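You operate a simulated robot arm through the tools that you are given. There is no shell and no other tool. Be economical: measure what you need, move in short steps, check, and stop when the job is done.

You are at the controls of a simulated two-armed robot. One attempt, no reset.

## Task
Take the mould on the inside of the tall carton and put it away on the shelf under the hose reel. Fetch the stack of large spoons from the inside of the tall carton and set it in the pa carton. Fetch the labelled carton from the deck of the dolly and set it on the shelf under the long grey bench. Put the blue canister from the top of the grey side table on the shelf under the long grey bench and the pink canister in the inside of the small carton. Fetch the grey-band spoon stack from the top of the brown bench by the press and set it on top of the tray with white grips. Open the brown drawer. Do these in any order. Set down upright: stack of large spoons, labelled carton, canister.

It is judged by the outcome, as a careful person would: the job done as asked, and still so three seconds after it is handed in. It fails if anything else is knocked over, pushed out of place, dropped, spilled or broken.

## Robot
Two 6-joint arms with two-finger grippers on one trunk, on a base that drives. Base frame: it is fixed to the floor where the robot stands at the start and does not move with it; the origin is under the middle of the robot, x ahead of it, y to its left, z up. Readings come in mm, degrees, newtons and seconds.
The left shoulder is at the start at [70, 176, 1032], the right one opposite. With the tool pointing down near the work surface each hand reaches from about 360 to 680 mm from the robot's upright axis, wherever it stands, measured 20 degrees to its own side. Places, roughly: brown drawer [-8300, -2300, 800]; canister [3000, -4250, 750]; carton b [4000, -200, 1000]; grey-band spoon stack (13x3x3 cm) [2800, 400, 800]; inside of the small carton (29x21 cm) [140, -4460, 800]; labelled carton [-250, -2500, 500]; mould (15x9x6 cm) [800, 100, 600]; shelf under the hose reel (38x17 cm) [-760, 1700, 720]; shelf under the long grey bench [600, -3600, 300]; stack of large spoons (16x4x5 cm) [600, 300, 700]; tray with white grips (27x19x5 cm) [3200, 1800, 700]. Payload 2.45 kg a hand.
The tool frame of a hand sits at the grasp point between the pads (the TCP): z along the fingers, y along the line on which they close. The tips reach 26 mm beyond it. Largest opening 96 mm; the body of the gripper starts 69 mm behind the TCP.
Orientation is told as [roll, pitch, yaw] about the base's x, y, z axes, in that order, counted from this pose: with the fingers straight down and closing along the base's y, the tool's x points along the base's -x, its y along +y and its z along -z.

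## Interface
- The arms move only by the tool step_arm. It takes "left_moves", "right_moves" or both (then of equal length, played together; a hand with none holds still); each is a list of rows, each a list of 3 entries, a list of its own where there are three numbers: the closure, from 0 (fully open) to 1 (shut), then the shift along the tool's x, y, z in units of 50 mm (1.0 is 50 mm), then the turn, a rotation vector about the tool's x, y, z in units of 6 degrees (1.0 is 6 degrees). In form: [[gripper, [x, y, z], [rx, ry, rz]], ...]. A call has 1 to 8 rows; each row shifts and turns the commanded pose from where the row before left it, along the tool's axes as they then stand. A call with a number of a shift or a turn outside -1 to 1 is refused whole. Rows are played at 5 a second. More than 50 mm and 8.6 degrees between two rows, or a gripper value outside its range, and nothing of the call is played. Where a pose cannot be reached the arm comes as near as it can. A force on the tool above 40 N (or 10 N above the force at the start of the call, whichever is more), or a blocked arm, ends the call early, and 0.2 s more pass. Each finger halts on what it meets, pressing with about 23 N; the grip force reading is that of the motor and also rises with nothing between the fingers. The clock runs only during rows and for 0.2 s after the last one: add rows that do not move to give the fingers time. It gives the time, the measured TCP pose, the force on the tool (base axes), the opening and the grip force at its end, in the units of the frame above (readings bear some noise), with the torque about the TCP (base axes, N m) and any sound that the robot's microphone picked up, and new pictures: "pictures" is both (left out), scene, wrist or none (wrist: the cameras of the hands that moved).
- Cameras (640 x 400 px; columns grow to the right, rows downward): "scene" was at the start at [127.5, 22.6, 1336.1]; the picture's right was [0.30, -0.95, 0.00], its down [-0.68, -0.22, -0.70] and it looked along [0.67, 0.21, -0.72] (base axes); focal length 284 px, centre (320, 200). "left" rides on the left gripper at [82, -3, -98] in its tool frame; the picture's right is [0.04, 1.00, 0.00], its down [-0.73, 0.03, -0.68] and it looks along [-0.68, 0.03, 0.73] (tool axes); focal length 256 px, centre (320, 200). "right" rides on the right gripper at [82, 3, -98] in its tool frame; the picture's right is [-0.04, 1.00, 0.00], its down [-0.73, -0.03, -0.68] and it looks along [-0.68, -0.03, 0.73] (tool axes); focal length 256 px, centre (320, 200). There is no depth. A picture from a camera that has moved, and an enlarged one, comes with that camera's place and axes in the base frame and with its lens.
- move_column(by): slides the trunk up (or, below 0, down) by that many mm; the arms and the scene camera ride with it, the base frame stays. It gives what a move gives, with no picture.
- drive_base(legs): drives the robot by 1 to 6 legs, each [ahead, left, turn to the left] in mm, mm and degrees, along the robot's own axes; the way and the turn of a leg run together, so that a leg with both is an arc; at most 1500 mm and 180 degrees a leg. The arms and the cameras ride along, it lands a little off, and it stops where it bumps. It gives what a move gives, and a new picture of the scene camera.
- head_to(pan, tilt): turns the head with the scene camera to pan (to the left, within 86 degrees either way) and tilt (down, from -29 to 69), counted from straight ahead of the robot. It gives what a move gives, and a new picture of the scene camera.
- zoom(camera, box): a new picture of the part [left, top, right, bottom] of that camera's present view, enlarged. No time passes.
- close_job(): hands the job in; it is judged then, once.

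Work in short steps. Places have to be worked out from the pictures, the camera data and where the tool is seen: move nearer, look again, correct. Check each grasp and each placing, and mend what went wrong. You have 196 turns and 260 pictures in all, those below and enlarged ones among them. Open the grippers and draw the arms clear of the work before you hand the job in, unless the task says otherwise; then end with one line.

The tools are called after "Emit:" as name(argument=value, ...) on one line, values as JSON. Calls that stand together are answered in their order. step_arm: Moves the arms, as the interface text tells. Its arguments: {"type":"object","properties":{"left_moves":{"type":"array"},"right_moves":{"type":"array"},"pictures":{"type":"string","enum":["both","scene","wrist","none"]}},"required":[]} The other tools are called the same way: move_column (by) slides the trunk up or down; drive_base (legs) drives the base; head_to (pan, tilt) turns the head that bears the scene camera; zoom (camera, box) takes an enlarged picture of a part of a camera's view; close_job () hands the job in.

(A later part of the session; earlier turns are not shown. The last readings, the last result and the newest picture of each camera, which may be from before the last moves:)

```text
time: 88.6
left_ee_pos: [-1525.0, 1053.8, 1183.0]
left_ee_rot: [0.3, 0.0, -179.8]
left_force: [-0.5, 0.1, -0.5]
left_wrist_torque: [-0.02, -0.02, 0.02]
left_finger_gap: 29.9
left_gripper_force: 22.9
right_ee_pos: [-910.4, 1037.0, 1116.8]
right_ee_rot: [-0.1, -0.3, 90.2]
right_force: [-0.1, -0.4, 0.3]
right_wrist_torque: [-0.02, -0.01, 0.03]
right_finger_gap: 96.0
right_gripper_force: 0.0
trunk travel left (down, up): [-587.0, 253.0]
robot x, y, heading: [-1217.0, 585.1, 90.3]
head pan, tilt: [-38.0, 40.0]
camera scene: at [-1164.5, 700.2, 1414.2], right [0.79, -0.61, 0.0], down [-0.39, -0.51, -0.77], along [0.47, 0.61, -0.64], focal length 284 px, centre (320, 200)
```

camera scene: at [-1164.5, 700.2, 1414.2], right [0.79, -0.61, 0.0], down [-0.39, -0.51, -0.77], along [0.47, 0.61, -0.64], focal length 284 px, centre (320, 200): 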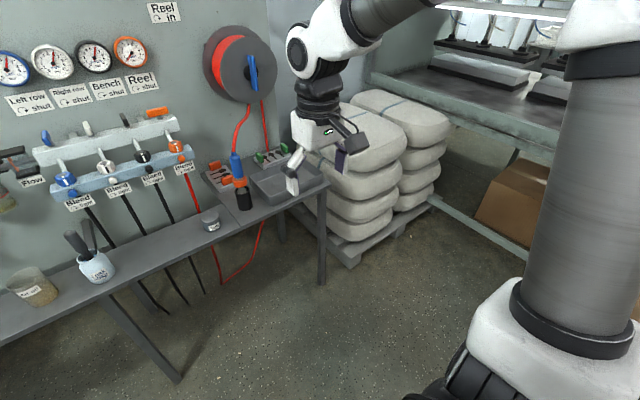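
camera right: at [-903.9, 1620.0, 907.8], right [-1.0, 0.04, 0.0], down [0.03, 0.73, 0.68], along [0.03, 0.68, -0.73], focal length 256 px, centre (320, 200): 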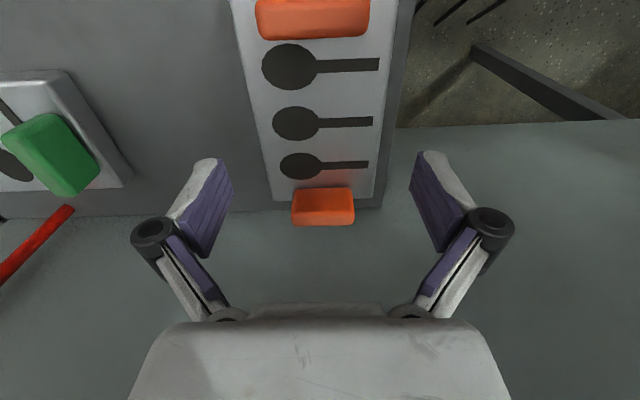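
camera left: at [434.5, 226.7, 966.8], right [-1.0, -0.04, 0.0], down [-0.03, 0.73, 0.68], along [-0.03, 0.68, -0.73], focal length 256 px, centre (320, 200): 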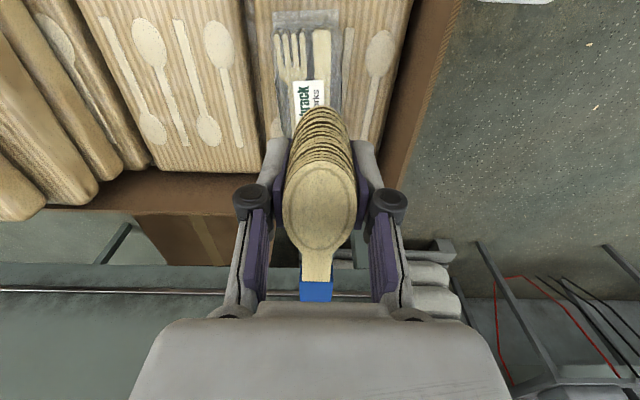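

Mould is in place. Now to carton b with the spoons: I turn to heading 0 and drive via the free lane at y≈-950.

Emit:
drive_base(legs=[[0, 0, -90], [767, -985, 0], [500, -550, 0], [1400, 0, 0]])

Emit:
head_to(pan=8, tilt=15)

```text
time: 108.9
left_ee_pos: [1957.5, -568.4, 1181.8]
left_ee_rot: [0.2, -0.1, 91.0]
left_force: [0.0, 0.0, -1.2]
left_wrist_torque: [-0.01, -0.02, 0.0]
left_finger_gap: 30.0
left_gripper_force: 22.9
right_ee_pos: [1948.7, -1181.5, 1116.6]
right_ee_rot: [0.1, -0.3, 1.1]
right_force: [0.6, 0.1, 0.6]
right_wrist_torque: [0.03, 0.0, 0.02]
right_finger_gap: 96.0
right_gripper_force: 0.0
trunk travel left (down, up): [-587.0, 253.0]
robot x, y, heading: [1491.8, -883.2, 1.3]
head pan, tilt: [-38.0, 40.0]
camera scene: at [1611.7, -933.9, 1414.3], right [-0.6, -0.8, 0.0], down [-0.51, 0.39, -0.77], along [0.61, -0.46, -0.64], focal length 284 px, centre (320, 200)
```

scene: 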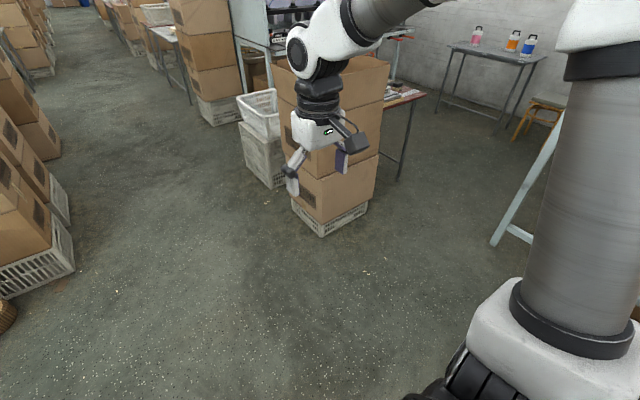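

```text
time: 110.1
left_ee_pos: [1958.2, -568.4, 1182.2]
left_ee_rot: [0.3, -0.1, 91.0]
left_force: [-0.3, 0.0, -1.3]
left_wrist_torque: [-0.01, -0.03, 0.01]
left_finger_gap: 29.8
left_gripper_force: 22.8
right_ee_pos: [1949.6, -1181.0, 1116.5]
right_ee_rot: [0.0, -0.3, 0.9]
right_force: [-0.1, 0.0, 0.2]
right_wrist_torque: [0.0, -0.02, -0.01]
right_finger_gap: 96.2
right_gripper_force: 0.0
trunk travel left (down, up): [-587.0, 253.0]
robot x, y, heading: [1491.0, -883.6, 1.1]
head pan, tilt: [8.0, 15.0]
camera scene: at [1636.1, -868.2, 1453.8], right [0.16, -0.99, 0.0], down [-0.26, -0.04, -0.97], along [0.95, 0.15, -0.26], focal length 284 px, centre (320, 200)
```

scene: 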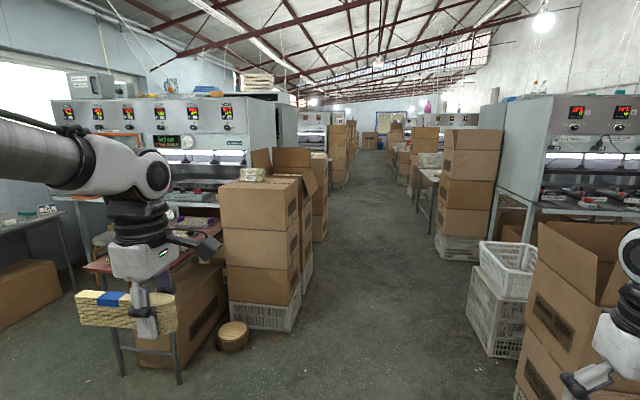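

An open carton stands behind the first stack, matching carton b. I zoom in on prints.

Emit:
zoom(camera="scene", box=[200, 130, 360, 250])

Emit:
drive_base(legs=[[1300, 150, 0]])

Emit:
head_to(pan=45, tilt=20)

```text
3.33 times, centred on (280, 190) of scene
camera zoom: at [1636.1, -868.2, 1453.8], right [0.16, -0.99, 0.0], down [-0.26, -0.04, -0.97], along [0.95, 0.15, -0.26], focal length 947 px, centre (453, 233)
```

zoom: 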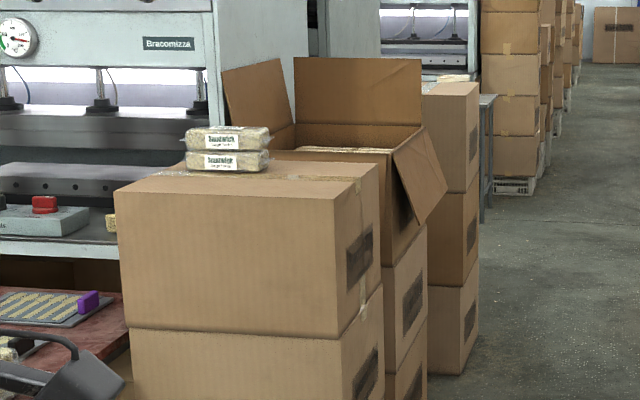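

```text
time: 116.8
left_ee_pos: [3275.8, -344.3, 1181.8]
left_ee_rot: [0.3, 0.0, 93.2]
left_force: [0.1, 0.7, -0.9]
left_wrist_torque: [-0.02, 0.0, -0.04]
left_finger_gap: 29.7
left_gripper_force: 22.8
right_ee_pos: [3292.4, -956.3, 1116.6]
right_ee_rot: [0.0, -0.2, 3.4]
right_force: [-0.8, 0.1, 0.1]
right_wrist_torque: [0.02, 0.03, 0.0]
right_finger_gap: 96.0
right_gripper_force: 0.1
trunk travel left (down, up): [-587.0, 253.0]
robot x, y, heading: [2822.6, -675.3, 3.6]
head pan, tilt: [8.0, 15.0]
camera scene: at [2966.0, -657.2, 1453.8], right [0.2, -0.98, 0.0], down [-0.25, -0.05, -0.97], along [0.95, 0.19, -0.26], focal length 284 px, centre (320, 200)
```

scene: 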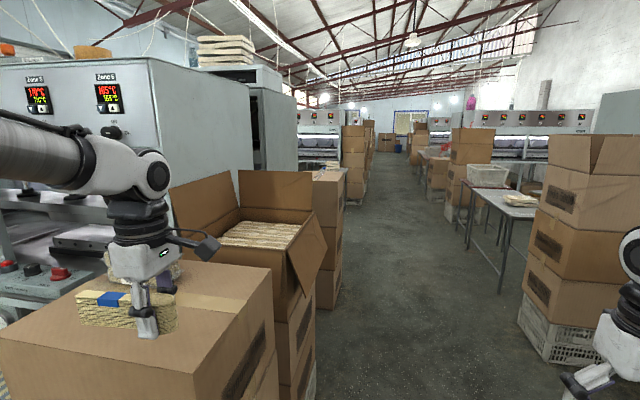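

```text
time: 117.8
left_ee_pos: [3275.3, -344.4, 1182.7]
left_ee_rot: [0.3, -0.1, 93.4]
left_force: [-0.3, 1.1, -2.0]
left_wrist_torque: [-0.01, 0.02, -0.03]
left_finger_gap: 30.3
left_gripper_force: 22.6
right_ee_pos: [3292.1, -956.6, 1117.5]
right_ee_rot: [0.0, -0.3, 3.3]
right_force: [0.9, 0.2, 0.3]
right_wrist_torque: [0.03, 0.04, 0.0]
right_finger_gap: 95.9
right_gripper_force: 0.1
trunk travel left (down, up): [-587.0, 253.0]
robot x, y, heading: [2824.5, -675.2, 3.7]
head pan, tilt: [45.0, 20.0]
camera scene: at [2936.3, -606.2, 1445.7], right [0.75, -0.66, 0.0], down [-0.23, -0.26, -0.94], along [0.62, 0.7, -0.34], focal length 284 px, centre (320, 200)
```

scene: 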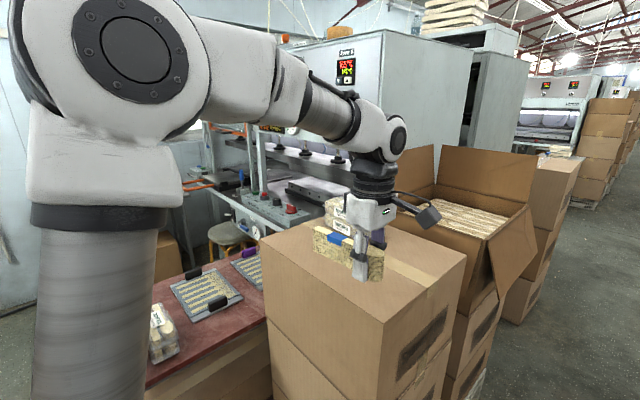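

The left hand passes above the first stack; I sidestep right before going on, then look at carton b.

Emit:
drive_base(legs=[[0, -250, -3], [700, 0, 0]])

Emit:
head_to(pan=60, tilt=30)

```text
time: 123.1
left_ee_pos: [3998.2, -629.6, 1183.4]
left_ee_rot: [0.3, 0.0, 89.8]
left_force: [0.4, -0.6, 0.0]
left_wrist_torque: [-0.02, -0.03, -0.01]
left_finger_gap: 30.0
left_gripper_force: 23.1
right_ee_pos: [3977.1, -1241.3, 1117.5]
right_ee_rot: [-0.1, -0.2, -0.2]
right_force: [0.0, 0.7, -0.8]
right_wrist_torque: [0.02, 0.01, 0.02]
right_finger_gap: 96.1
right_gripper_force: 0.0
trunk travel left (down, up): [-587.0, 253.0]
robot x, y, heading: [3531.1, -933.7, -0.3]
head pan, tilt: [45.0, 20.0]
camera scene: at [3644.1, -869.9, 1445.7], right [0.71, -0.71, 0.0], down [-0.24, -0.24, -0.94], along [0.67, 0.66, -0.34], focal length 284 px, centre (320, 200)
```

scene: 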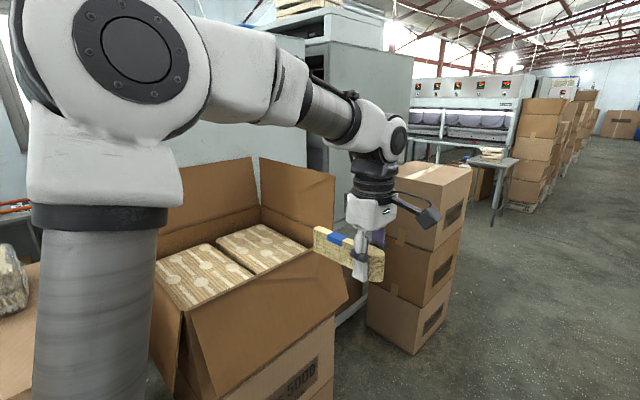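

```text
time: 123.9
left_ee_pos: [3999.2, -629.6, 1183.0]
left_ee_rot: [0.3, -0.1, 89.8]
left_force: [0.2, 1.4, -1.8]
left_wrist_torque: [-0.01, -0.03, -0.01]
left_finger_gap: 29.8
left_gripper_force: 22.6
right_ee_pos: [3976.8, -1242.4, 1117.7]
right_ee_rot: [0.0, -0.4, -0.3]
right_force: [-0.4, 0.0, -0.5]
right_wrist_torque: [-0.01, -0.03, -0.02]
right_finger_gap: 96.1
right_gripper_force: 0.0
trunk travel left (down, up): [-587.0, 253.0]
robot x, y, heading: [3527.6, -932.8, -0.3]
head pan, tilt: [60.0, 30.0]
camera scene: at [3623.8, -857.4, 1429.7], right [0.87, -0.5, 0.0], down [-0.25, -0.43, -0.87], along [0.43, 0.75, -0.5], focal length 284 px, centre (320, 200)
```

scene: 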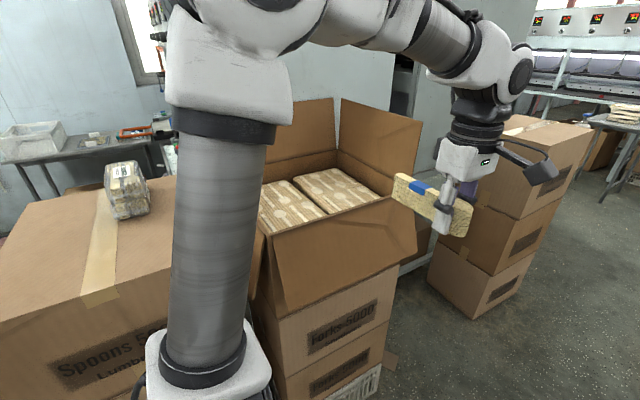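

I zoom in to read the prints on the cartons.

Emit:
zoom(camera="scene", box=[240, 260, 420, 400])

Emit:
zoom(camera="scene", box=[250, 90, 430, 220])

```text
2.86 times, centred on (330, 330) of scene
camera zoom: at [3623.8, -857.4, 1429.7], right [0.87, -0.5, 0.0], down [-0.25, -0.43, -0.87], along [0.43, 0.75, -0.5], focal length 812 px, centre (291, -171)
```

zoom: 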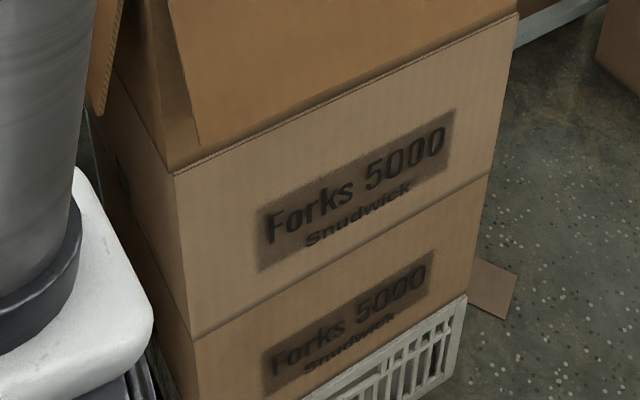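

```text
3.08 times, centred on (340, 155) of scene
camera zoom: at [3623.8, -857.4, 1429.7], right [0.87, -0.5, 0.0], down [-0.25, -0.43, -0.87], along [0.43, 0.75, -0.5], focal length 874 px, centre (258, 338)
```

zoom: 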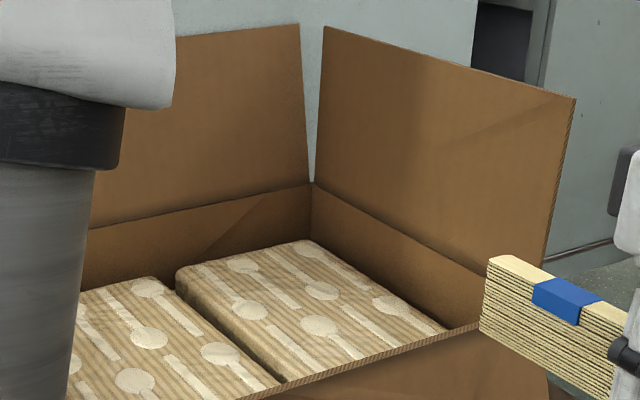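

Both near stacks are fork cartons; carton b is the open one, with near rim corner ≈(4146,-352,1033). I raise the trunk, drive ahead, and turn to face it.

Emit:
move_column(by=190)

Emit:
drive_base(legs=[[600, -50, 0], [0, 0, 90]])

Emit:
head_to(pan=15, tilt=40)

```text
time: 126.0
left_ee_pos: [3999.4, -629.5, 1371.9]
left_ee_rot: [0.3, -0.2, 89.8]
left_force: [-0.5, 0.4, -0.8]
left_wrist_torque: [-0.03, 0.03, 0.02]
left_finger_gap: 29.5
left_gripper_force: 22.7
right_ee_pos: [3978.4, -1242.8, 1308.3]
right_ee_rot: [0.0, -0.3, -0.2]
right_force: [0.6, 0.0, -0.2]
right_wrist_torque: [0.02, 0.01, -0.01]
right_finger_gap: 95.8
right_gripper_force: 0.1
trunk travel left (down, up): [-777.0, 63.0]
robot x, y, heading: [3526.4, -932.8, 0.1]
head pan, tilt: [60.0, 30.0]
```

```text
time: 133.2
left_ee_pos: [3823.0, -515.4, 1373.2]
left_ee_rot: [0.3, -0.1, -179.8]
left_force: [0.5, -0.1, -1.6]
left_wrist_torque: [-0.06, -0.01, -0.03]
left_finger_gap: 30.0
left_gripper_force: 23.5
right_ee_pos: [4435.3, -531.2, 1307.6]
right_ee_rot: [0.0, -0.3, 90.3]
right_force: [0.0, -0.6, 0.3]
right_wrist_torque: [-0.02, -0.04, 0.02]
right_finger_gap: 96.2
right_gripper_force: 0.1
trunk travel left (down, up): [-777.0, 63.0]
robot x, y, heading: [4131.2, -982.9, 90.3]
head pan, tilt: [60.0, 30.0]
camera scene: at [4052.3, -890.7, 1619.6], right [0.49, 0.87, 0.0], down [0.43, -0.25, -0.87], along [-0.75, 0.43, -0.5], focal length 284 px, centre (320, 200)
```

scene: 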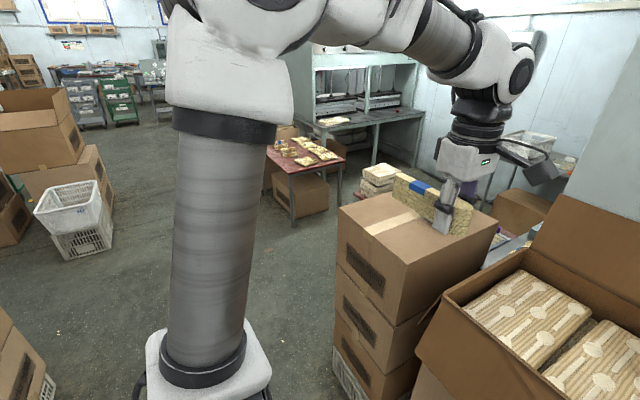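

```text
time: 134.3
left_ee_pos: [3821.9, -513.7, 1372.0]
left_ee_rot: [0.2, -0.1, -179.9]
left_force: [-0.5, -0.3, -0.4]
left_wrist_torque: [-0.03, -0.04, 0.02]
left_finger_gap: 30.0
left_gripper_force: 22.8
right_ee_pos: [4435.0, -532.0, 1306.3]
right_ee_rot: [0.1, -0.3, 90.2]
right_force: [0.4, -0.6, -0.1]
right_wrist_torque: [0.02, 0.02, 0.02]
right_finger_gap: 95.9
right_gripper_force: 0.1
trunk travel left (down, up): [-777.0, 63.0]
robot x, y, heading: [4130.1, -986.6, 90.3]
head pan, tilt: [15.0, 40.0]
camera scene: at [4108.0, -853.5, 1604.3], right [0.96, 0.27, 0.0], down [0.17, -0.62, -0.77], along [-0.2, 0.74, -0.64], focal length 284 px, centre (320, 200)
```

scene: 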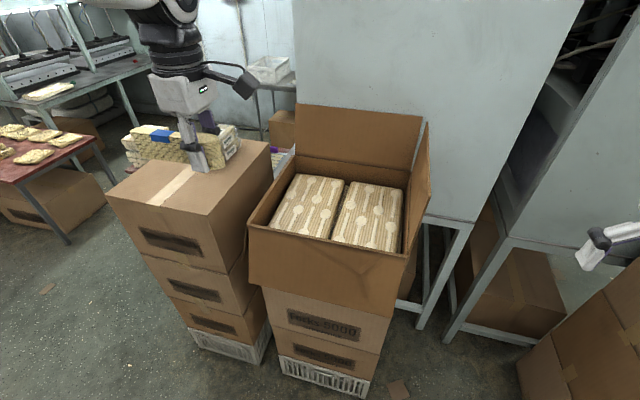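

Carton b centre ≈(3988,-200), two packs inside. I'll set the stack on the left pack, lengthwise: drive closer and rotate the hand so handle points away.

Emit:
drive_base(legs=[[185, 0, 0]])

Emit:
step_arm(left_moves=[[1, [0, 0, 0], [0, 0, 1]], [1, [0, 0, 0], [0, 0, 1]], [1, [0, 0, 0], [0, 0, 1]], [1, [0, 0, 0], [0, 0, 1]], [1, [0, 0, 0], [0, 0, 1]], [1, [0, 0, 0], [0, 0, 1]], [1, [0, 0, 0], [0, 0, 1]], [1, [0, 0, 0], [0, 0, 1]]], pictures="none")

Emit:
step_arm(left_moves=[[1, [0, 0, 0], [0, 0, 1]], [1, [0, 0, 0], [0, 0, 1]], [1, [0, 0, 0], [0, 0, 1]], [1, [0, 0, 0], [0, 0, 1]], [1, [0, 0, 0], [0, 0, 1]], [1, [0, 0, 0], [0, 0, 1]], [1, [0, 0, 0], [0, 0, 1]], [1, [0, 0, 0], [0, 0, 0]]], pictures="both")

```text
time: 135.8
left_ee_pos: [3822.1, -339.5, 1373.6]
left_ee_rot: [0.2, -0.1, -179.8]
left_force: [0.0, -0.6, -0.6]
left_wrist_torque: [0.05, -0.03, -0.02]
left_finger_gap: 29.8
left_gripper_force: 22.6
right_ee_pos: [4435.0, -356.5, 1308.9]
right_ee_rot: [0.0, -0.5, 90.2]
right_force: [0.1, -0.9, 0.3]
right_wrist_torque: [0.05, 0.0, -0.01]
right_finger_gap: 96.0
right_gripper_force: 0.0
trunk travel left (down, up): [-777.0, 63.0]
robot x, y, heading: [4130.7, -804.6, 90.3]
head pan, tilt: [15.0, 40.0]
camera scene: at [4107.0, -679.1, 1604.7], right [0.96, 0.26, 0.0], down [0.17, -0.62, -0.77], along [-0.2, 0.74, -0.64], focal length 284 px, centre (320, 200)
```

scene: 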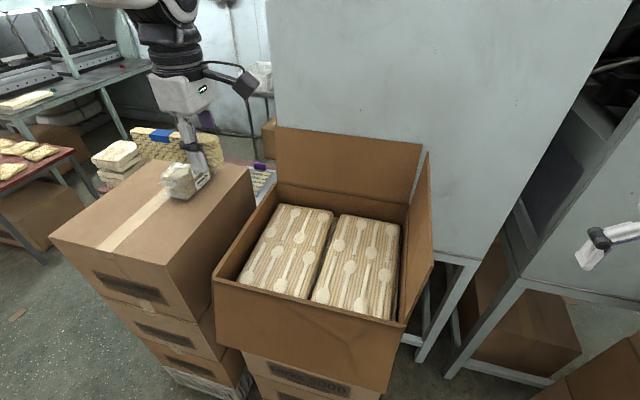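

```text
time: 137.6
left_ee_pos: [3823.3, -335.8, 1373.5]
left_ee_rot: [0.3, 0.1, 132.1]
left_force: [-0.5, 0.9, -0.9]
left_wrist_torque: [-0.01, 0.01, -0.03]
left_finger_gap: 30.0
left_gripper_force: 22.4
right_ee_pos: [4434.8, -353.1, 1307.2]
right_ee_rot: [0.0, -0.3, 90.2]
right_force: [0.0, -0.2, 0.3]
right_wrist_torque: [-0.02, -0.04, -0.02]
right_finger_gap: 96.0
right_gripper_force: 0.0
trunk travel left (down, up): [-777.0, 63.0]
robot x, y, heading: [4125.9, -803.8, 90.3]
head pan, tilt: [15.0, 40.0]
```

```text
time: 139.4
left_ee_pos: [3822.1, -334.8, 1371.9]
left_ee_rot: [0.2, 0.2, 90.1]
left_force: [0.1, -0.2, -1.3]
left_wrist_torque: [-0.03, -0.01, 0.0]
left_finger_gap: 29.6
left_gripper_force: 22.4
right_ee_pos: [4435.6, -354.3, 1306.3]
right_ee_rot: [0.0, -0.3, 90.2]
right_force: [0.1, -0.4, -0.5]
right_wrist_torque: [0.03, -0.04, 0.03]
right_finger_gap: 96.3
right_gripper_force: 0.1
trunk travel left (down, up): [-777.0, 63.0]
robot x, y, heading: [4128.1, -806.5, 90.4]
head pan, tilt: [15.0, 40.0]
camera scene: at [4106.9, -674.6, 1604.3], right [0.96, 0.26, 0.0], down [0.17, -0.62, -0.77], along [-0.2, 0.74, -0.64], focal length 284 px, centre (320, 200)
camera left: at [3826.5, -416.1, 1470.4], right [-1.0, -0.04, 0.0], down [-0.03, 0.74, 0.68], along [-0.03, 0.68, -0.74], focal length 256 px, centre (320, 200)
```

scene: 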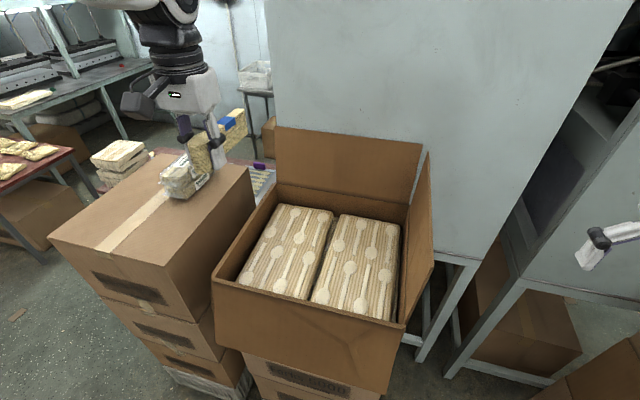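
left: 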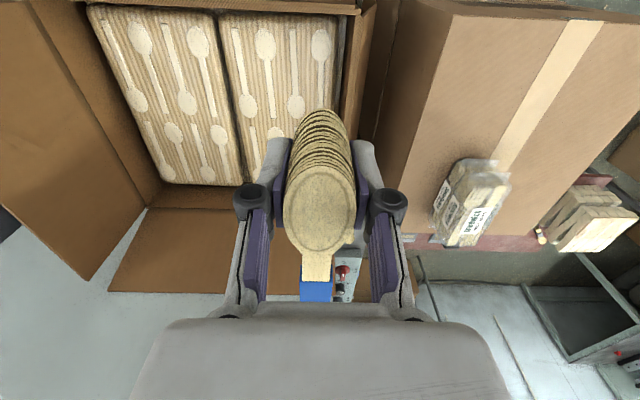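

Left pack centre ≈(3890,-195), top ≈1000. I move over it and descend to TCP ≈1080.

Emit:
step_arm(left_moves=[[1, [-0.6, -0.45, 0], [0, 0, 0]], [1, [-0.65, -0.45, 0], [0, 0, 0]], [1, [-0.65, -0.46, 0], [0, 0, 0]], [1, [0, 0, 1], [0, 0, 0]], [1, [0, 0, 1], [0, 0, 0]], [1, [0, 0, 1], [0, 0, 0]], [1, [0, 0, 1], [0, 0, 0]], [1, [0, 0, 0.9], [0, 0, 0]]], pictures="both")

```text
time: 141.2
left_ee_pos: [3886.3, -240.6, 1126.1]
left_ee_rot: [0.1, 0.4, 90.2]
left_force: [-0.1, 0.4, -1.2]
left_wrist_torque: [-0.05, 0.01, -0.03]
left_finger_gap: 29.8
left_gripper_force: 22.6
right_ee_pos: [4435.5, -351.1, 1306.6]
right_ee_rot: [-0.1, -0.2, 90.2]
right_force: [-0.3, -0.7, 0.0]
right_wrist_torque: [-0.03, -0.01, -0.02]
right_finger_gap: 96.0
right_gripper_force: 0.0
trunk travel left (down, up): [-777.0, 63.0]
robot x, y, heading: [4127.7, -805.8, 90.4]
head pan, tilt: [15.0, 40.0]
camera scene: at [4106.6, -672.4, 1604.1], right [0.96, 0.26, 0.0], down [0.17, -0.62, -0.77], along [-0.2, 0.74, -0.64], focal length 284 px, centre (320, 200)
camera left: at [3890.2, -322.1, 1224.9], right [-1.0, -0.04, 0.0], down [-0.03, 0.74, 0.67], along [-0.03, 0.67, -0.74], focal length 256 px, centre (320, 200)
```

scene: 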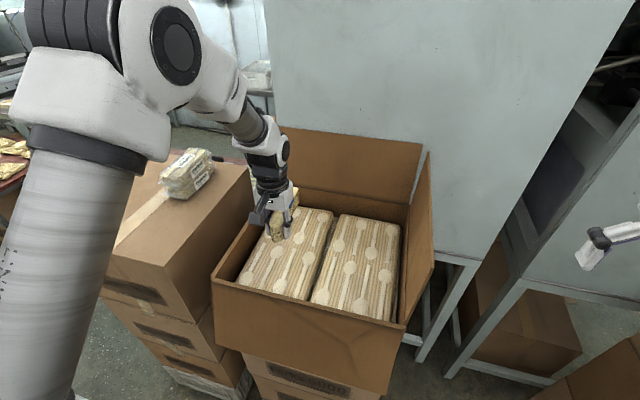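
left: 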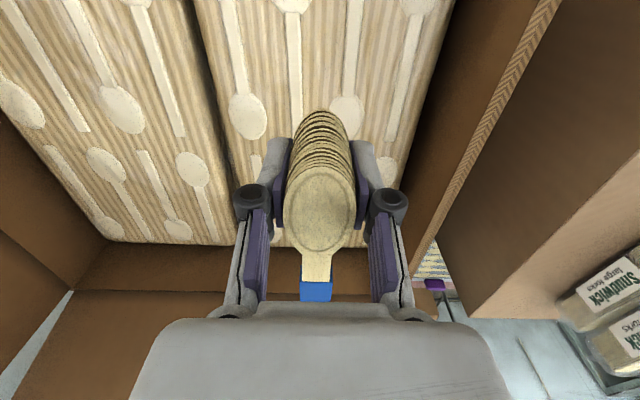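

Well centred over the left pack. I descend slowly to contact.

Emit:
step_arm(left_moves=[[1, [0, 0, 0.6], [0, 0, 0]], [1, [0, 0, 0.5], [0, 0, 0]], [1, [0, 0, 0.3], [0, 0, 0]], [1, [0, 0, 0.1], [0, 0, 0]], [1, [0, 0, 0.1], [0, 0, 0]], [1, [0, 0, 0.1], [0, 0, 0]], [1, [0, 0, 0], [0, 0, 0]]], pictures="wrist")

```text
time: 142.8
left_ee_pos: [3888.4, -242.5, 1042.0]
left_ee_rot: [0.1, 0.2, 90.2]
left_force: [-0.3, 0.3, -0.9]
left_wrist_torque: [-0.01, 0.01, 0.0]
left_finger_gap: 29.8
left_gripper_force: 22.9
right_ee_pos: [4435.5, -353.6, 1307.6]
right_ee_rot: [0.1, -0.3, 90.3]
right_force: [0.4, 0.1, -0.1]
right_wrist_torque: [-0.03, 0.03, 0.0]
right_finger_gap: 96.0
right_gripper_force: 0.1
trunk travel left (down, up): [-777.0, 63.0]
robot x, y, heading: [4129.9, -800.9, 90.4]
head pan, tilt: [15.0, 40.0]
camera left: at [3893.2, -322.6, 1140.7], right [-1.0, -0.04, 0.0], down [-0.03, 0.74, 0.68], along [-0.03, 0.68, -0.74], focal length 256 px, centre (320, 200)
```

left: 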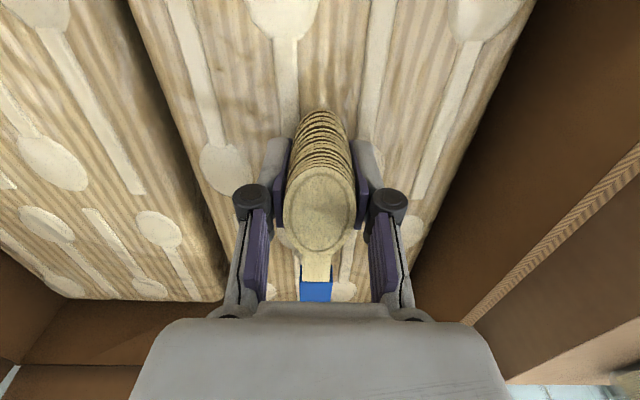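

Pack surface ≈985; about 25 mm to go. I continue in small steps.

Emit:
step_arm(left_moves=[[1, [0, 0, 0.2], [0, 0, 0]], [1, [0, 0, 0.1], [0, 0, 0]], [1, [0, 0, 0.06], [0, 0, 0]], [1, [0, 0, 0.06], [0, 0, 0]], [1, [0, 0, 0], [0, 0, 0]]], pictures="none")

```text
time: 143.7
left_ee_pos: [3889.4, -243.3, 1029.7]
left_ee_rot: [0.1, -0.4, 90.2]
left_force: [0.3, -8.5, 21.6]
left_wrist_torque: [-0.6, -0.22, -0.11]
left_finger_gap: 30.0
left_gripper_force: 23.3
right_ee_pos: [4436.0, -356.7, 1308.7]
right_ee_rot: [0.1, -0.5, 90.2]
right_force: [-0.1, -0.1, -1.4]
right_wrist_torque: [-0.04, -0.02, 0.03]
right_finger_gap: 96.0
right_gripper_force: 0.1
trunk travel left (down, up): [-777.0, 63.0]
robot x, y, heading: [4127.3, -806.9, 90.5]
head pan, tilt: [15.0, 40.0]
stopped in row 4 (left hand): the force on the tool passed its limit at 45 N (the readings are from after the stop); the commanded pose is now the measured one
```

Contact. I ease up 2 mm and release, then rise.

Emit:
step_arm(left_moves=[[1, [0, 0, -0.05], [0, 0, 0]], [0.6, [0, 0, 0], [0, 0, 0]], [0, [0, 0, 0], [0, 0, 0]], [0, [0, 0, 0], [0, 0, 0]], [0, [0, 0, -0.4], [0, 0, 0]], [0, [0, 0, -0.6], [0, 0, 0]], [0, [0, 0, -0.8], [0, 0, 0]], [0, [0, 0, 0], [0, 0, 0]]], pictures="both")

```text
time: 145.5
left_ee_pos: [3888.4, -236.4, 1118.7]
left_ee_rot: [0.1, -0.2, 90.2]
left_force: [0.0, 0.6, -0.2]
left_wrist_torque: [-0.02, 0.0, -0.03]
left_finger_gap: 96.2
left_gripper_force: 0.0
right_ee_pos: [4433.7, -350.6, 1306.9]
right_ee_rot: [0.0, -0.4, 90.2]
right_force: [0.3, 0.1, 0.0]
right_wrist_torque: [0.02, -0.01, -0.03]
right_finger_gap: 96.2
right_gripper_force: 0.1
trunk travel left (down, up): [-777.0, 63.0]
robot x, y, heading: [4129.6, -807.7, 90.5]
head pan, tilt: [15.0, 40.0]
camera scene: at [4106.8, -674.1, 1604.2], right [0.96, 0.26, 0.0], down [0.17, -0.62, -0.77], along [-0.2, 0.74, -0.64], focal length 284 px, centre (320, 200)
camera left: at [3892.9, -319.2, 1217.5], right [-1.0, -0.04, 0.0], down [-0.03, 0.73, 0.68], along [-0.03, 0.68, -0.73], focal length 256 px, centre (320, 200)
```

scene: 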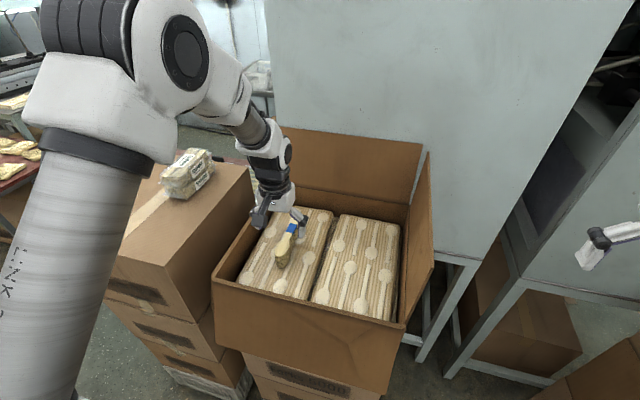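
left: 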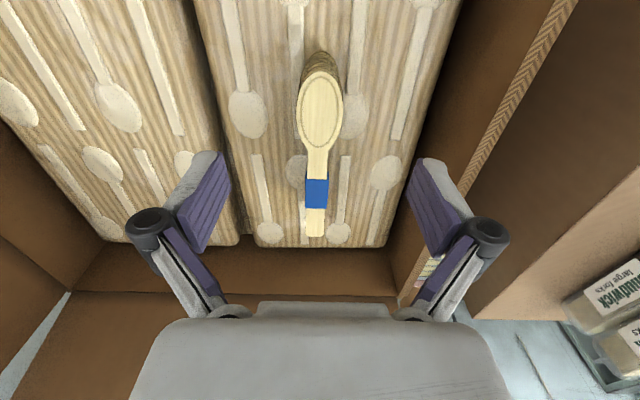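

Stack placed upright in carton b. I raise the left hand and drive around to the brown bench by the press.

Emit:
step_arm(left_moves=[[0, [0, 0, -1], [0, 0, 0]], [0, [0, 0, -1], [0, 0, 0]], [0, [0, 0, -1], [0, 0, 0]], [0, [0, 0, -1], [0, 0, 0]], [0, [0.6, 0, -0.6], [0, 0, 0]], [0, [0.6, 0, 0], [0, 0, 0]], [0, [0, 0, 0], [0, 0, 0]]], pictures="none")

Emit:
drive_base(legs=[[-200, 0, 0], [0, 1450, 0], [0, 520, 0], [0, 0, -90]])

Emit:
head_to(pan=40, tilt=25)

```text
time: 147.1
left_ee_pos: [3890.4, -297.1, 1345.6]
left_ee_rot: [0.1, -0.2, 90.3]
left_force: [-0.2, 0.0, -0.4]
left_wrist_torque: [-0.03, -0.01, -0.01]
left_finger_gap: 96.1
left_gripper_force: 0.0
right_ee_pos: [4434.5, -351.7, 1306.2]
right_ee_rot: [0.0, -0.2, 90.2]
right_force: [-0.2, 0.0, -0.4]
right_wrist_torque: [-0.02, -0.02, -0.04]
right_finger_gap: 95.9
right_gripper_force: 0.3
trunk travel left (down, up): [-777.0, 63.0]
robot x, y, heading: [4128.6, -803.2, 90.6]
head pan, tilt: [15.0, 40.0]
```

```text
time: 161.8
left_ee_pos: [2714.0, -744.5, 1346.9]
left_ee_rot: [0.2, -0.2, -2.4]
left_force: [0.0, 0.3, 0.3]
left_wrist_torque: [0.03, 0.01, 0.01]
left_finger_gap: 96.0
left_gripper_force: 0.0
right_ee_pos: [2634.7, -1286.3, 1306.5]
right_ee_rot: [0.0, -0.2, -2.5]
right_force: [0.7, -0.2, 1.5]
right_wrist_torque: [0.05, -0.02, -0.02]
right_finger_gap: 96.0
right_gripper_force: 0.1
trunk travel left (down, up): [-777.0, 63.0]
robot x, y, heading: [2198.7, -960.3, -2.4]
head pan, tilt: [15.0, 40.0]
camera scene: at [2331.1, -945.3, 1604.3], right [0.22, -0.98, 0.0], down [-0.63, -0.14, -0.77], along [0.75, 0.17, -0.64], focal length 284 px, centre (320, 200)
```

scene: 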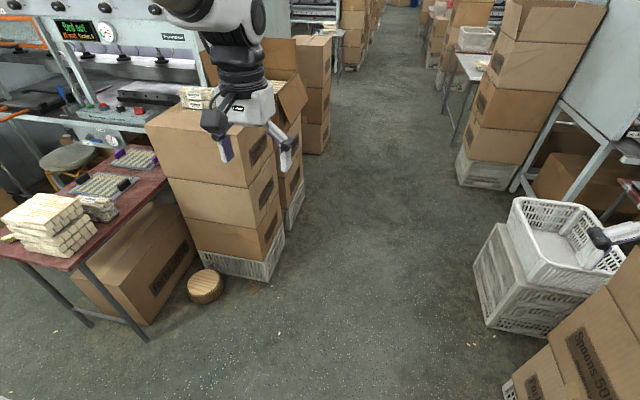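

```text
time: 162.7
left_ee_pos: [2713.0, -745.3, 1347.1]
left_ee_rot: [0.1, -0.2, -2.6]
left_force: [0.2, 0.4, 0.4]
left_wrist_torque: [0.01, -0.01, -0.03]
left_finger_gap: 95.9
left_gripper_force: 0.1
right_ee_pos: [2635.2, -1285.6, 1307.5]
right_ee_rot: [-0.1, -0.2, -2.5]
right_force: [0.4, -0.5, -0.5]
right_wrist_torque: [0.04, 0.0, 0.0]
right_finger_gap: 95.7
right_gripper_force: 0.0
trunk travel left (down, up): [-777.0, 63.0]
robot x, y, heading: [2197.9, -961.7, -2.3]
head pan, tilt: [40.0, 25.0]
camera scene: at [2321.0, -908.2, 1627.6], right [0.61, -0.79, 0.0], down [-0.34, -0.26, -0.91], along [0.72, 0.55, -0.42], focal length 284 px, centre (320, 200)
```

scene: 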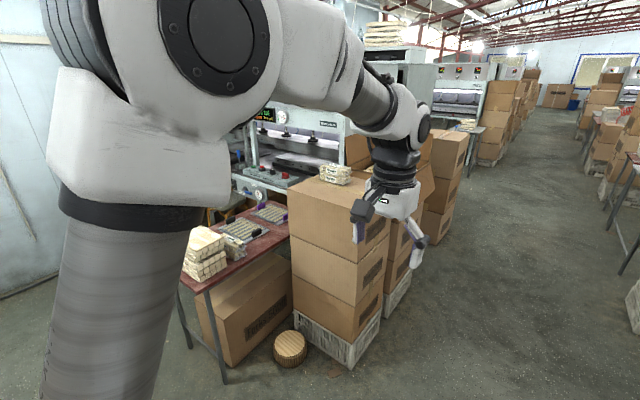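

I move left alongside to y≈190 to face the brown bench.

Emit:
drive_base(legs=[[0, 1150, 2.4]])

Emit:
move_column(by=-330)

Emit:
head_to(pan=15, tilt=35)

```text
time: 167.6
left_ee_pos: [2699.6, 305.0, 1347.9]
left_ee_rot: [0.1, -0.3, 9.4]
left_force: [0.5, -0.8, -1.0]
left_wrist_torque: [-0.02, -0.02, -0.02]
left_finger_gap: 95.7
left_gripper_force: 0.1
right_ee_pos: [2733.4, -240.8, 1307.8]
right_ee_rot: [0.1, -0.4, 9.4]
right_force: [-0.5, 0.1, 1.5]
right_wrist_torque: [0.0, -0.01, 0.0]
right_finger_gap: 96.1
right_gripper_force: 0.1
trunk travel left (down, up): [-777.0, 63.0]
robot x, y, heading: [2240.7, -12.3, 9.3]
head pan, tilt: [40.0, 25.0]
stopped in leg 1: the robot was blocked; the commanded pose is now the measured one
camera scene: at [2347.5, 64.7, 1627.7], right [0.76, -0.65, 0.0], down [-0.27, -0.32, -0.91], along [0.59, 0.69, -0.42], focal length 284 px, centre (320, 200)
```

scene: 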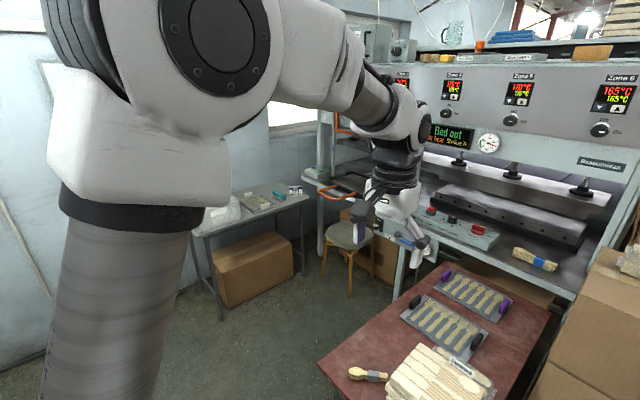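

```text
time: 170.8
left_ee_pos: [2699.7, 306.3, 1016.8]
left_ee_rot: [0.1, -0.3, 9.4]
left_force: [0.2, 0.6, -0.7]
left_wrist_torque: [-0.01, 0.02, -0.02]
left_finger_gap: 96.1
left_gripper_force: 0.0
right_ee_pos: [2734.2, -240.1, 975.5]
right_ee_rot: [0.0, -0.3, 9.4]
right_force: [-0.1, 0.0, 1.0]
right_wrist_torque: [0.01, -0.02, -0.01]
right_finger_gap: 95.8
right_gripper_force: 0.1
trunk travel left (down, up): [-447.0, 393.0]
robot x, y, heading: [2240.1, -8.1, 9.5]
head pan, tilt: [40.0, 25.0]
```

```text
time: 171.7
left_ee_pos: [2701.0, 306.0, 1017.0]
left_ee_rot: [0.0, -0.3, 9.4]
left_force: [0.2, 0.6, 0.6]
left_wrist_torque: [0.01, 0.0, 0.01]
left_finger_gap: 96.0
left_gripper_force: 0.1
right_ee_pos: [2734.8, -240.2, 978.4]
right_ee_rot: [0.0, -0.3, 9.4]
right_force: [0.2, -0.5, -1.1]
right_wrist_torque: [0.0, 0.01, 0.01]
right_finger_gap: 95.9
right_gripper_force: 0.1
trunk travel left (down, up): [-447.0, 393.0]
robot x, y, heading: [2243.2, -9.6, 9.7]
head pan, tilt: [15.0, 35.0]
camera scene: at [2369.2, 31.7, 1281.9], right [0.42, -0.91, 0.0], down [-0.52, -0.24, -0.82], along [0.74, 0.34, -0.57], focal length 284 px, centre (320, 200)
```

scene: 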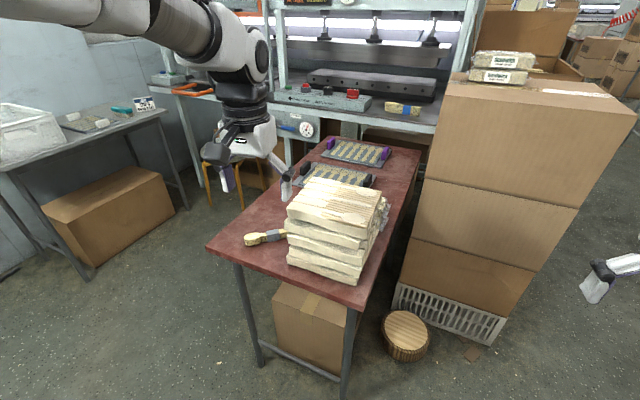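

The drive was blocked by something on the left. I look there.

Emit:
head_to(pan=86, tilt=50)

```text
time: 173.2
left_ee_pos: [2701.3, 304.6, 1016.4]
left_ee_rot: [0.1, -0.3, 9.3]
left_force: [0.9, 0.3, -0.4]
left_wrist_torque: [0.0, 0.01, 0.01]
left_finger_gap: 95.9
left_gripper_force: 0.0
right_ee_pos: [2734.7, -239.9, 977.7]
right_ee_rot: [0.0, -0.3, 9.5]
right_force: [0.1, 0.3, 0.5]
right_wrist_torque: [-0.01, -0.02, 0.03]
right_finger_gap: 96.2
right_gripper_force: 0.0
trunk travel left (down, up): [-447.0, 393.0]
robot x, y, heading: [2236.8, -11.1, 9.4]
head pan, tilt: [85.9, 50.0]
camera scene: at [2281.8, 71.6, 1260.1], right [1.0, 0.1, 0.0], down [0.07, -0.76, -0.64], along [-0.06, 0.64, -0.77], focal length 284 px, centre (320, 200)
```

scene: 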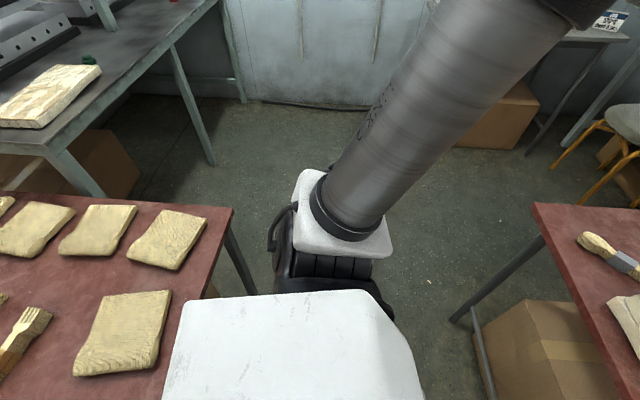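

The west table's edge is at x≈2065; the robot brushed it. The brown bench front is x≈2710 and the grey-band stack ≈(2799,385). I raise the trunk a bit, step away to (2450,-130) and turn toward it.

Emit:
move_column(by=150)

Emit:
drive_base(legs=[[191, -152, 0], [0, 0, 27]])

Emit:
head_to(pan=75, tilt=35)

Emit:
head_to(pan=10, tilt=45)

```text
time: 174.9
left_ee_pos: [2700.9, 306.4, 1166.6]
left_ee_rot: [0.1, -0.3, 9.3]
left_force: [1.5, 0.1, 0.2]
left_wrist_torque: [0.01, -0.02, -0.01]
left_finger_gap: 95.8
left_gripper_force: 0.1
right_ee_pos: [2735.1, -240.7, 1126.1]
right_ee_rot: [0.0, -0.3, 9.4]
right_force: [-0.5, -0.1, -0.2]
right_wrist_torque: [-0.01, 0.02, 0.01]
right_finger_gap: 96.0
right_gripper_force: 0.0
trunk travel left (down, up): [-597.0, 243.0]
robot x, y, heading: [2240.7, -13.4, 9.4]
head pan, tilt: [85.9, 50.0]
```

```text
time: 178.1
left_ee_pos: [2716.6, 364.8, 1165.8]
left_ee_rot: [0.1, -0.2, 36.7]
left_force: [0.6, 1.0, -0.6]
left_wrist_torque: [0.01, -0.04, 0.02]
left_finger_gap: 96.0
left_gripper_force: 0.0
right_ee_pos: [2998.1, -104.6, 1127.4]
right_ee_rot: [0.0, -0.4, 36.9]
right_force: [0.0, 0.4, 0.3]
right_wrist_torque: [0.03, 0.01, -0.01]
right_finger_gap: 96.0
right_gripper_force: 0.1
trunk travel left (down, up): [-597.0, 243.0]
robot x, y, heading: [2454.9, -123.9, 36.8]
head pan, tilt: [85.9, 50.0]
camera scene: at [2452.7, -35.9, 1410.1], right [0.84, 0.54, 0.0], down [0.42, -0.64, -0.64], along [-0.35, 0.54, -0.77], focal length 284 px, centre (320, 200)
```

scene: 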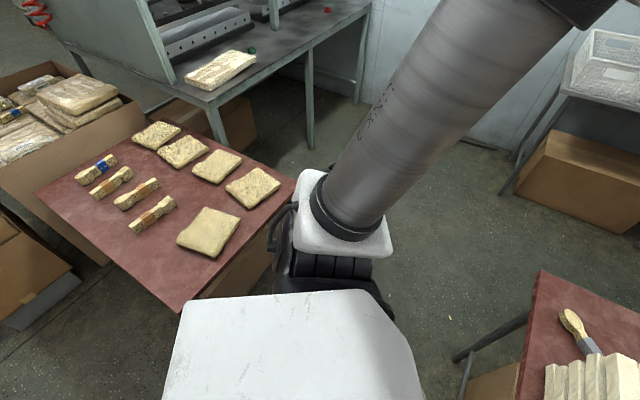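

```text
time: 178.8
left_ee_pos: [2716.8, 365.1, 1166.7]
left_ee_rot: [0.2, -0.3, 36.7]
left_force: [-0.2, 0.0, -0.3]
left_wrist_torque: [-0.01, -0.02, 0.0]
left_finger_gap: 95.8
left_gripper_force: 0.2
right_ee_pos: [2997.4, -104.4, 1127.1]
right_ee_rot: [0.0, -0.3, 36.8]
right_force: [-0.5, 0.8, -0.3]
right_wrist_torque: [0.03, 0.06, -0.03]
right_finger_gap: 96.0
right_gripper_force: 0.1
trunk travel left (down, up): [-597.0, 243.0]
robot x, y, heading: [2454.1, -131.1, 36.9]
head pan, tilt: [75.0, 35.0]
camera scene: at [2461.3, -18.8, 1431.8], right [0.93, 0.38, 0.0], down [0.22, -0.53, -0.82], along [-0.31, 0.76, -0.57], focal length 284 px, centre (320, 200)
```

scene: 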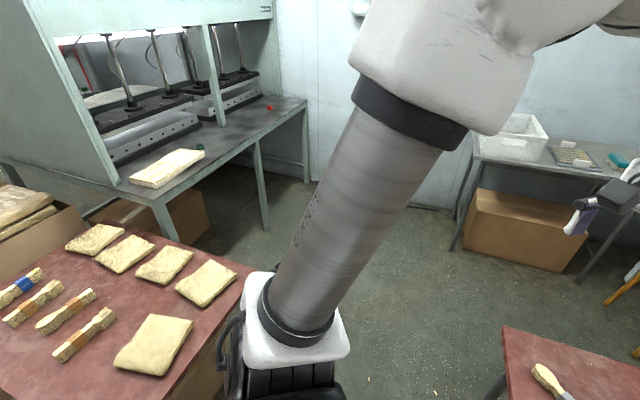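

```text
time: 180.2
left_ee_pos: [2717.6, 365.5, 1167.0]
left_ee_rot: [0.1, -0.3, 36.8]
left_force: [-0.6, 0.4, 0.0]
left_wrist_torque: [0.01, 0.0, 0.02]
left_finger_gap: 96.4
left_gripper_force: 0.1
right_ee_pos: [2999.1, -103.6, 1127.6]
right_ee_rot: [-0.1, -0.3, 36.9]
right_force: [-0.1, -0.1, -0.5]
right_wrist_torque: [0.0, -0.01, 0.0]
right_finger_gap: 95.8
right_gripper_force: 0.0
trunk travel left (down, up): [-597.0, 243.0]
robot x, y, heading: [2452.1, -130.7, 37.2]
head pan, tilt: [10.0, 45.0]
camera scene: at [2549.9, -40.9, 1417.0], right [0.73, -0.68, 0.0], down [-0.48, -0.52, -0.71], along [0.48, 0.52, -0.71], focal length 284 px, centre (320, 200)
```

scene: 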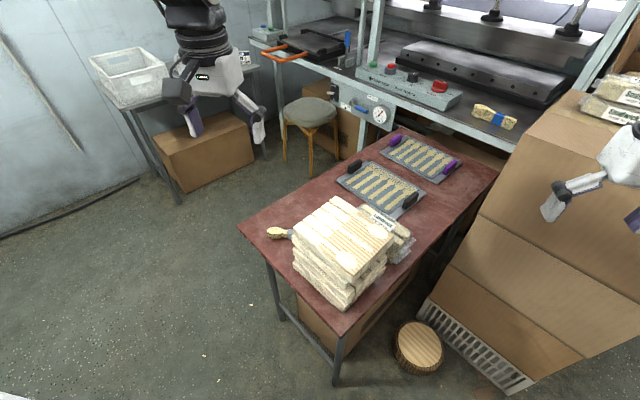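

Stack at ≈(2803,395), partly hidden by the pile. I bring the left hand over it, at z≈960.

Emit:
step_arm(left_moves=[[0, [-0.35, -0.09, 0.82], [0, 0, 0]], [0, [-0.35, -0.09, 0.82], [0, 0, 0]], [0, [-0.35, -0.09, 0.82], [0, 0, 0]], [0, [-0.35, -0.09, 0.82], [0, 0, 0]], [0, [-0.35, -0.09, 0.82], [0, 0, 0]], [0, [0, 0, 0], [0, 0, 0]]], pictures="wrist")

```text
time: 181.6
left_ee_pos: [2799.4, 398.2, 962.9]
left_ee_rot: [0.1, -0.3, 36.9]
left_force: [0.0, 0.4, 0.3]
left_wrist_torque: [0.0, -0.01, -0.01]
left_finger_gap: 95.9
left_gripper_force: 0.0
right_ee_pos: [2998.2, -104.0, 1128.4]
right_ee_rot: [0.1, -0.3, 36.8]
right_force: [-0.3, 0.2, 0.3]
right_wrist_torque: [-0.01, -0.05, 0.01]
right_finger_gap: 96.1
right_gripper_force: 0.1
trunk travel left (down, up): [-597.0, 243.0]
robot x, y, heading: [2451.8, -126.2, 37.2]
head pan, tilt: [10.0, 45.0]
camera left: at [2736.4, 346.8, 1061.6], right [-0.63, 0.78, 0.0], down [0.57, 0.46, 0.68], along [0.53, 0.43, -0.73], focal length 256 px, centre (320, 200)
```

left: 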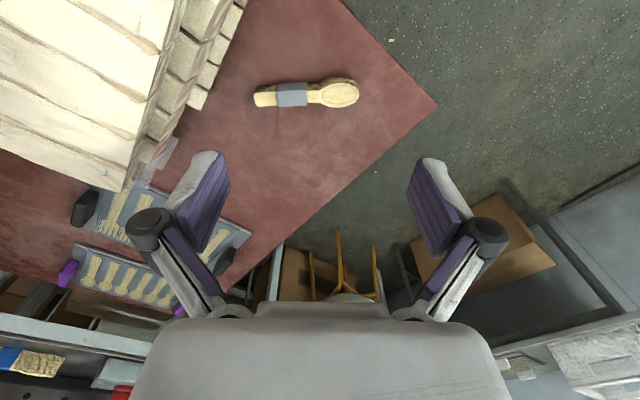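

Triangulated: stack top ≈748, centre ≈(2838,406), axis 132°. I yaw the hand to -48° to close across it.

Emit:
step_arm(left_moves=[[0, [0, 0, 0], [0, 0, 1]], [0, [0, 0, 0], [0, 0, 1]], [0, [0, 0, 0], [0, 0, 1]], [0, [0, 0, 0], [0, 0, 1]], [0, [0, 0, 0], [0, 0, 1]], [0, [0, 0, 0], [0, 0, 1]], [0, [0, 0, 0], [0, 0, 1]], [0, [0, 0, 0], [0, 0, 1]]], pictures="none")

Emit:
step_arm(left_moves=[[0, [0, 0, 0], [0, 0, 1]], [0, [0, 0, 0], [0, 0, 1]], [0, [0, 0, 0], [0, 0, 1]], [0, [0, 0, 0], [0, 0, 1]], [0, [0, 0, 0], [0, 0, 1]], [0, [0.2, 0.36, 0.7], [0, 0, 1]], [0, [0.2, 0.36, 0.7], [0, 0, 0.1]], [0, [0, 0, 0.6], [0, 0, 0]]], pictures="wrist")

```text
time: 183.4
left_ee_pos: [2801.8, 400.8, 962.0]
left_ee_rot: [0.3, 0.0, -11.2]
left_force: [1.0, -1.1, 0.8]
left_wrist_torque: [0.0, -0.01, -0.01]
left_finger_gap: 96.1
left_gripper_force: 0.1
right_ee_pos: [2999.0, -104.3, 1126.5]
right_ee_rot: [0.0, -0.4, 36.8]
right_force: [0.5, -0.3, -0.6]
right_wrist_torque: [0.01, 0.02, -0.01]
right_finger_gap: 96.2
right_gripper_force: 0.2
trunk travel left (down, up): [-597.0, 243.0]
robot x, y, heading: [2453.5, -131.2, 36.9]
head pan, tilt: [10.0, 45.0]
```

```text
time: 185.2
left_ee_pos: [2809.9, 440.1, 862.6]
left_ee_rot: [0.2, 0.1, -48.0]
left_force: [0.8, 0.2, -0.2]
left_wrist_torque: [-0.04, -0.01, 0.01]
left_finger_gap: 96.0
left_gripper_force: 0.0
right_ee_pos: [2998.7, -103.7, 1126.5]
right_ee_rot: [0.1, -0.3, 36.9]
right_force: [0.5, 0.6, 0.0]
right_wrist_torque: [-0.03, 0.01, 0.02]
right_finger_gap: 95.9
right_gripper_force: 0.1
trunk travel left (down, up): [-597.0, 243.0]
robot x, y, heading: [2453.0, -126.7, 36.9]
head pan, tilt: [10.0, 45.0]
camera left: at [2754.3, 498.9, 961.7], right [0.71, 0.7, 0.01], down [0.51, -0.53, 0.68], along [0.48, -0.48, -0.74], focal length 256 px, centre (320, 200)
```

left: 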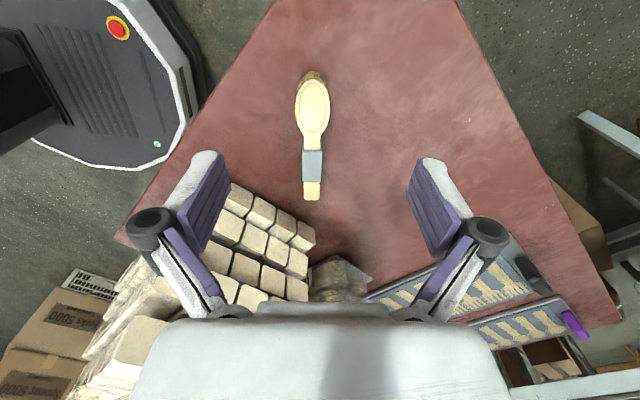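

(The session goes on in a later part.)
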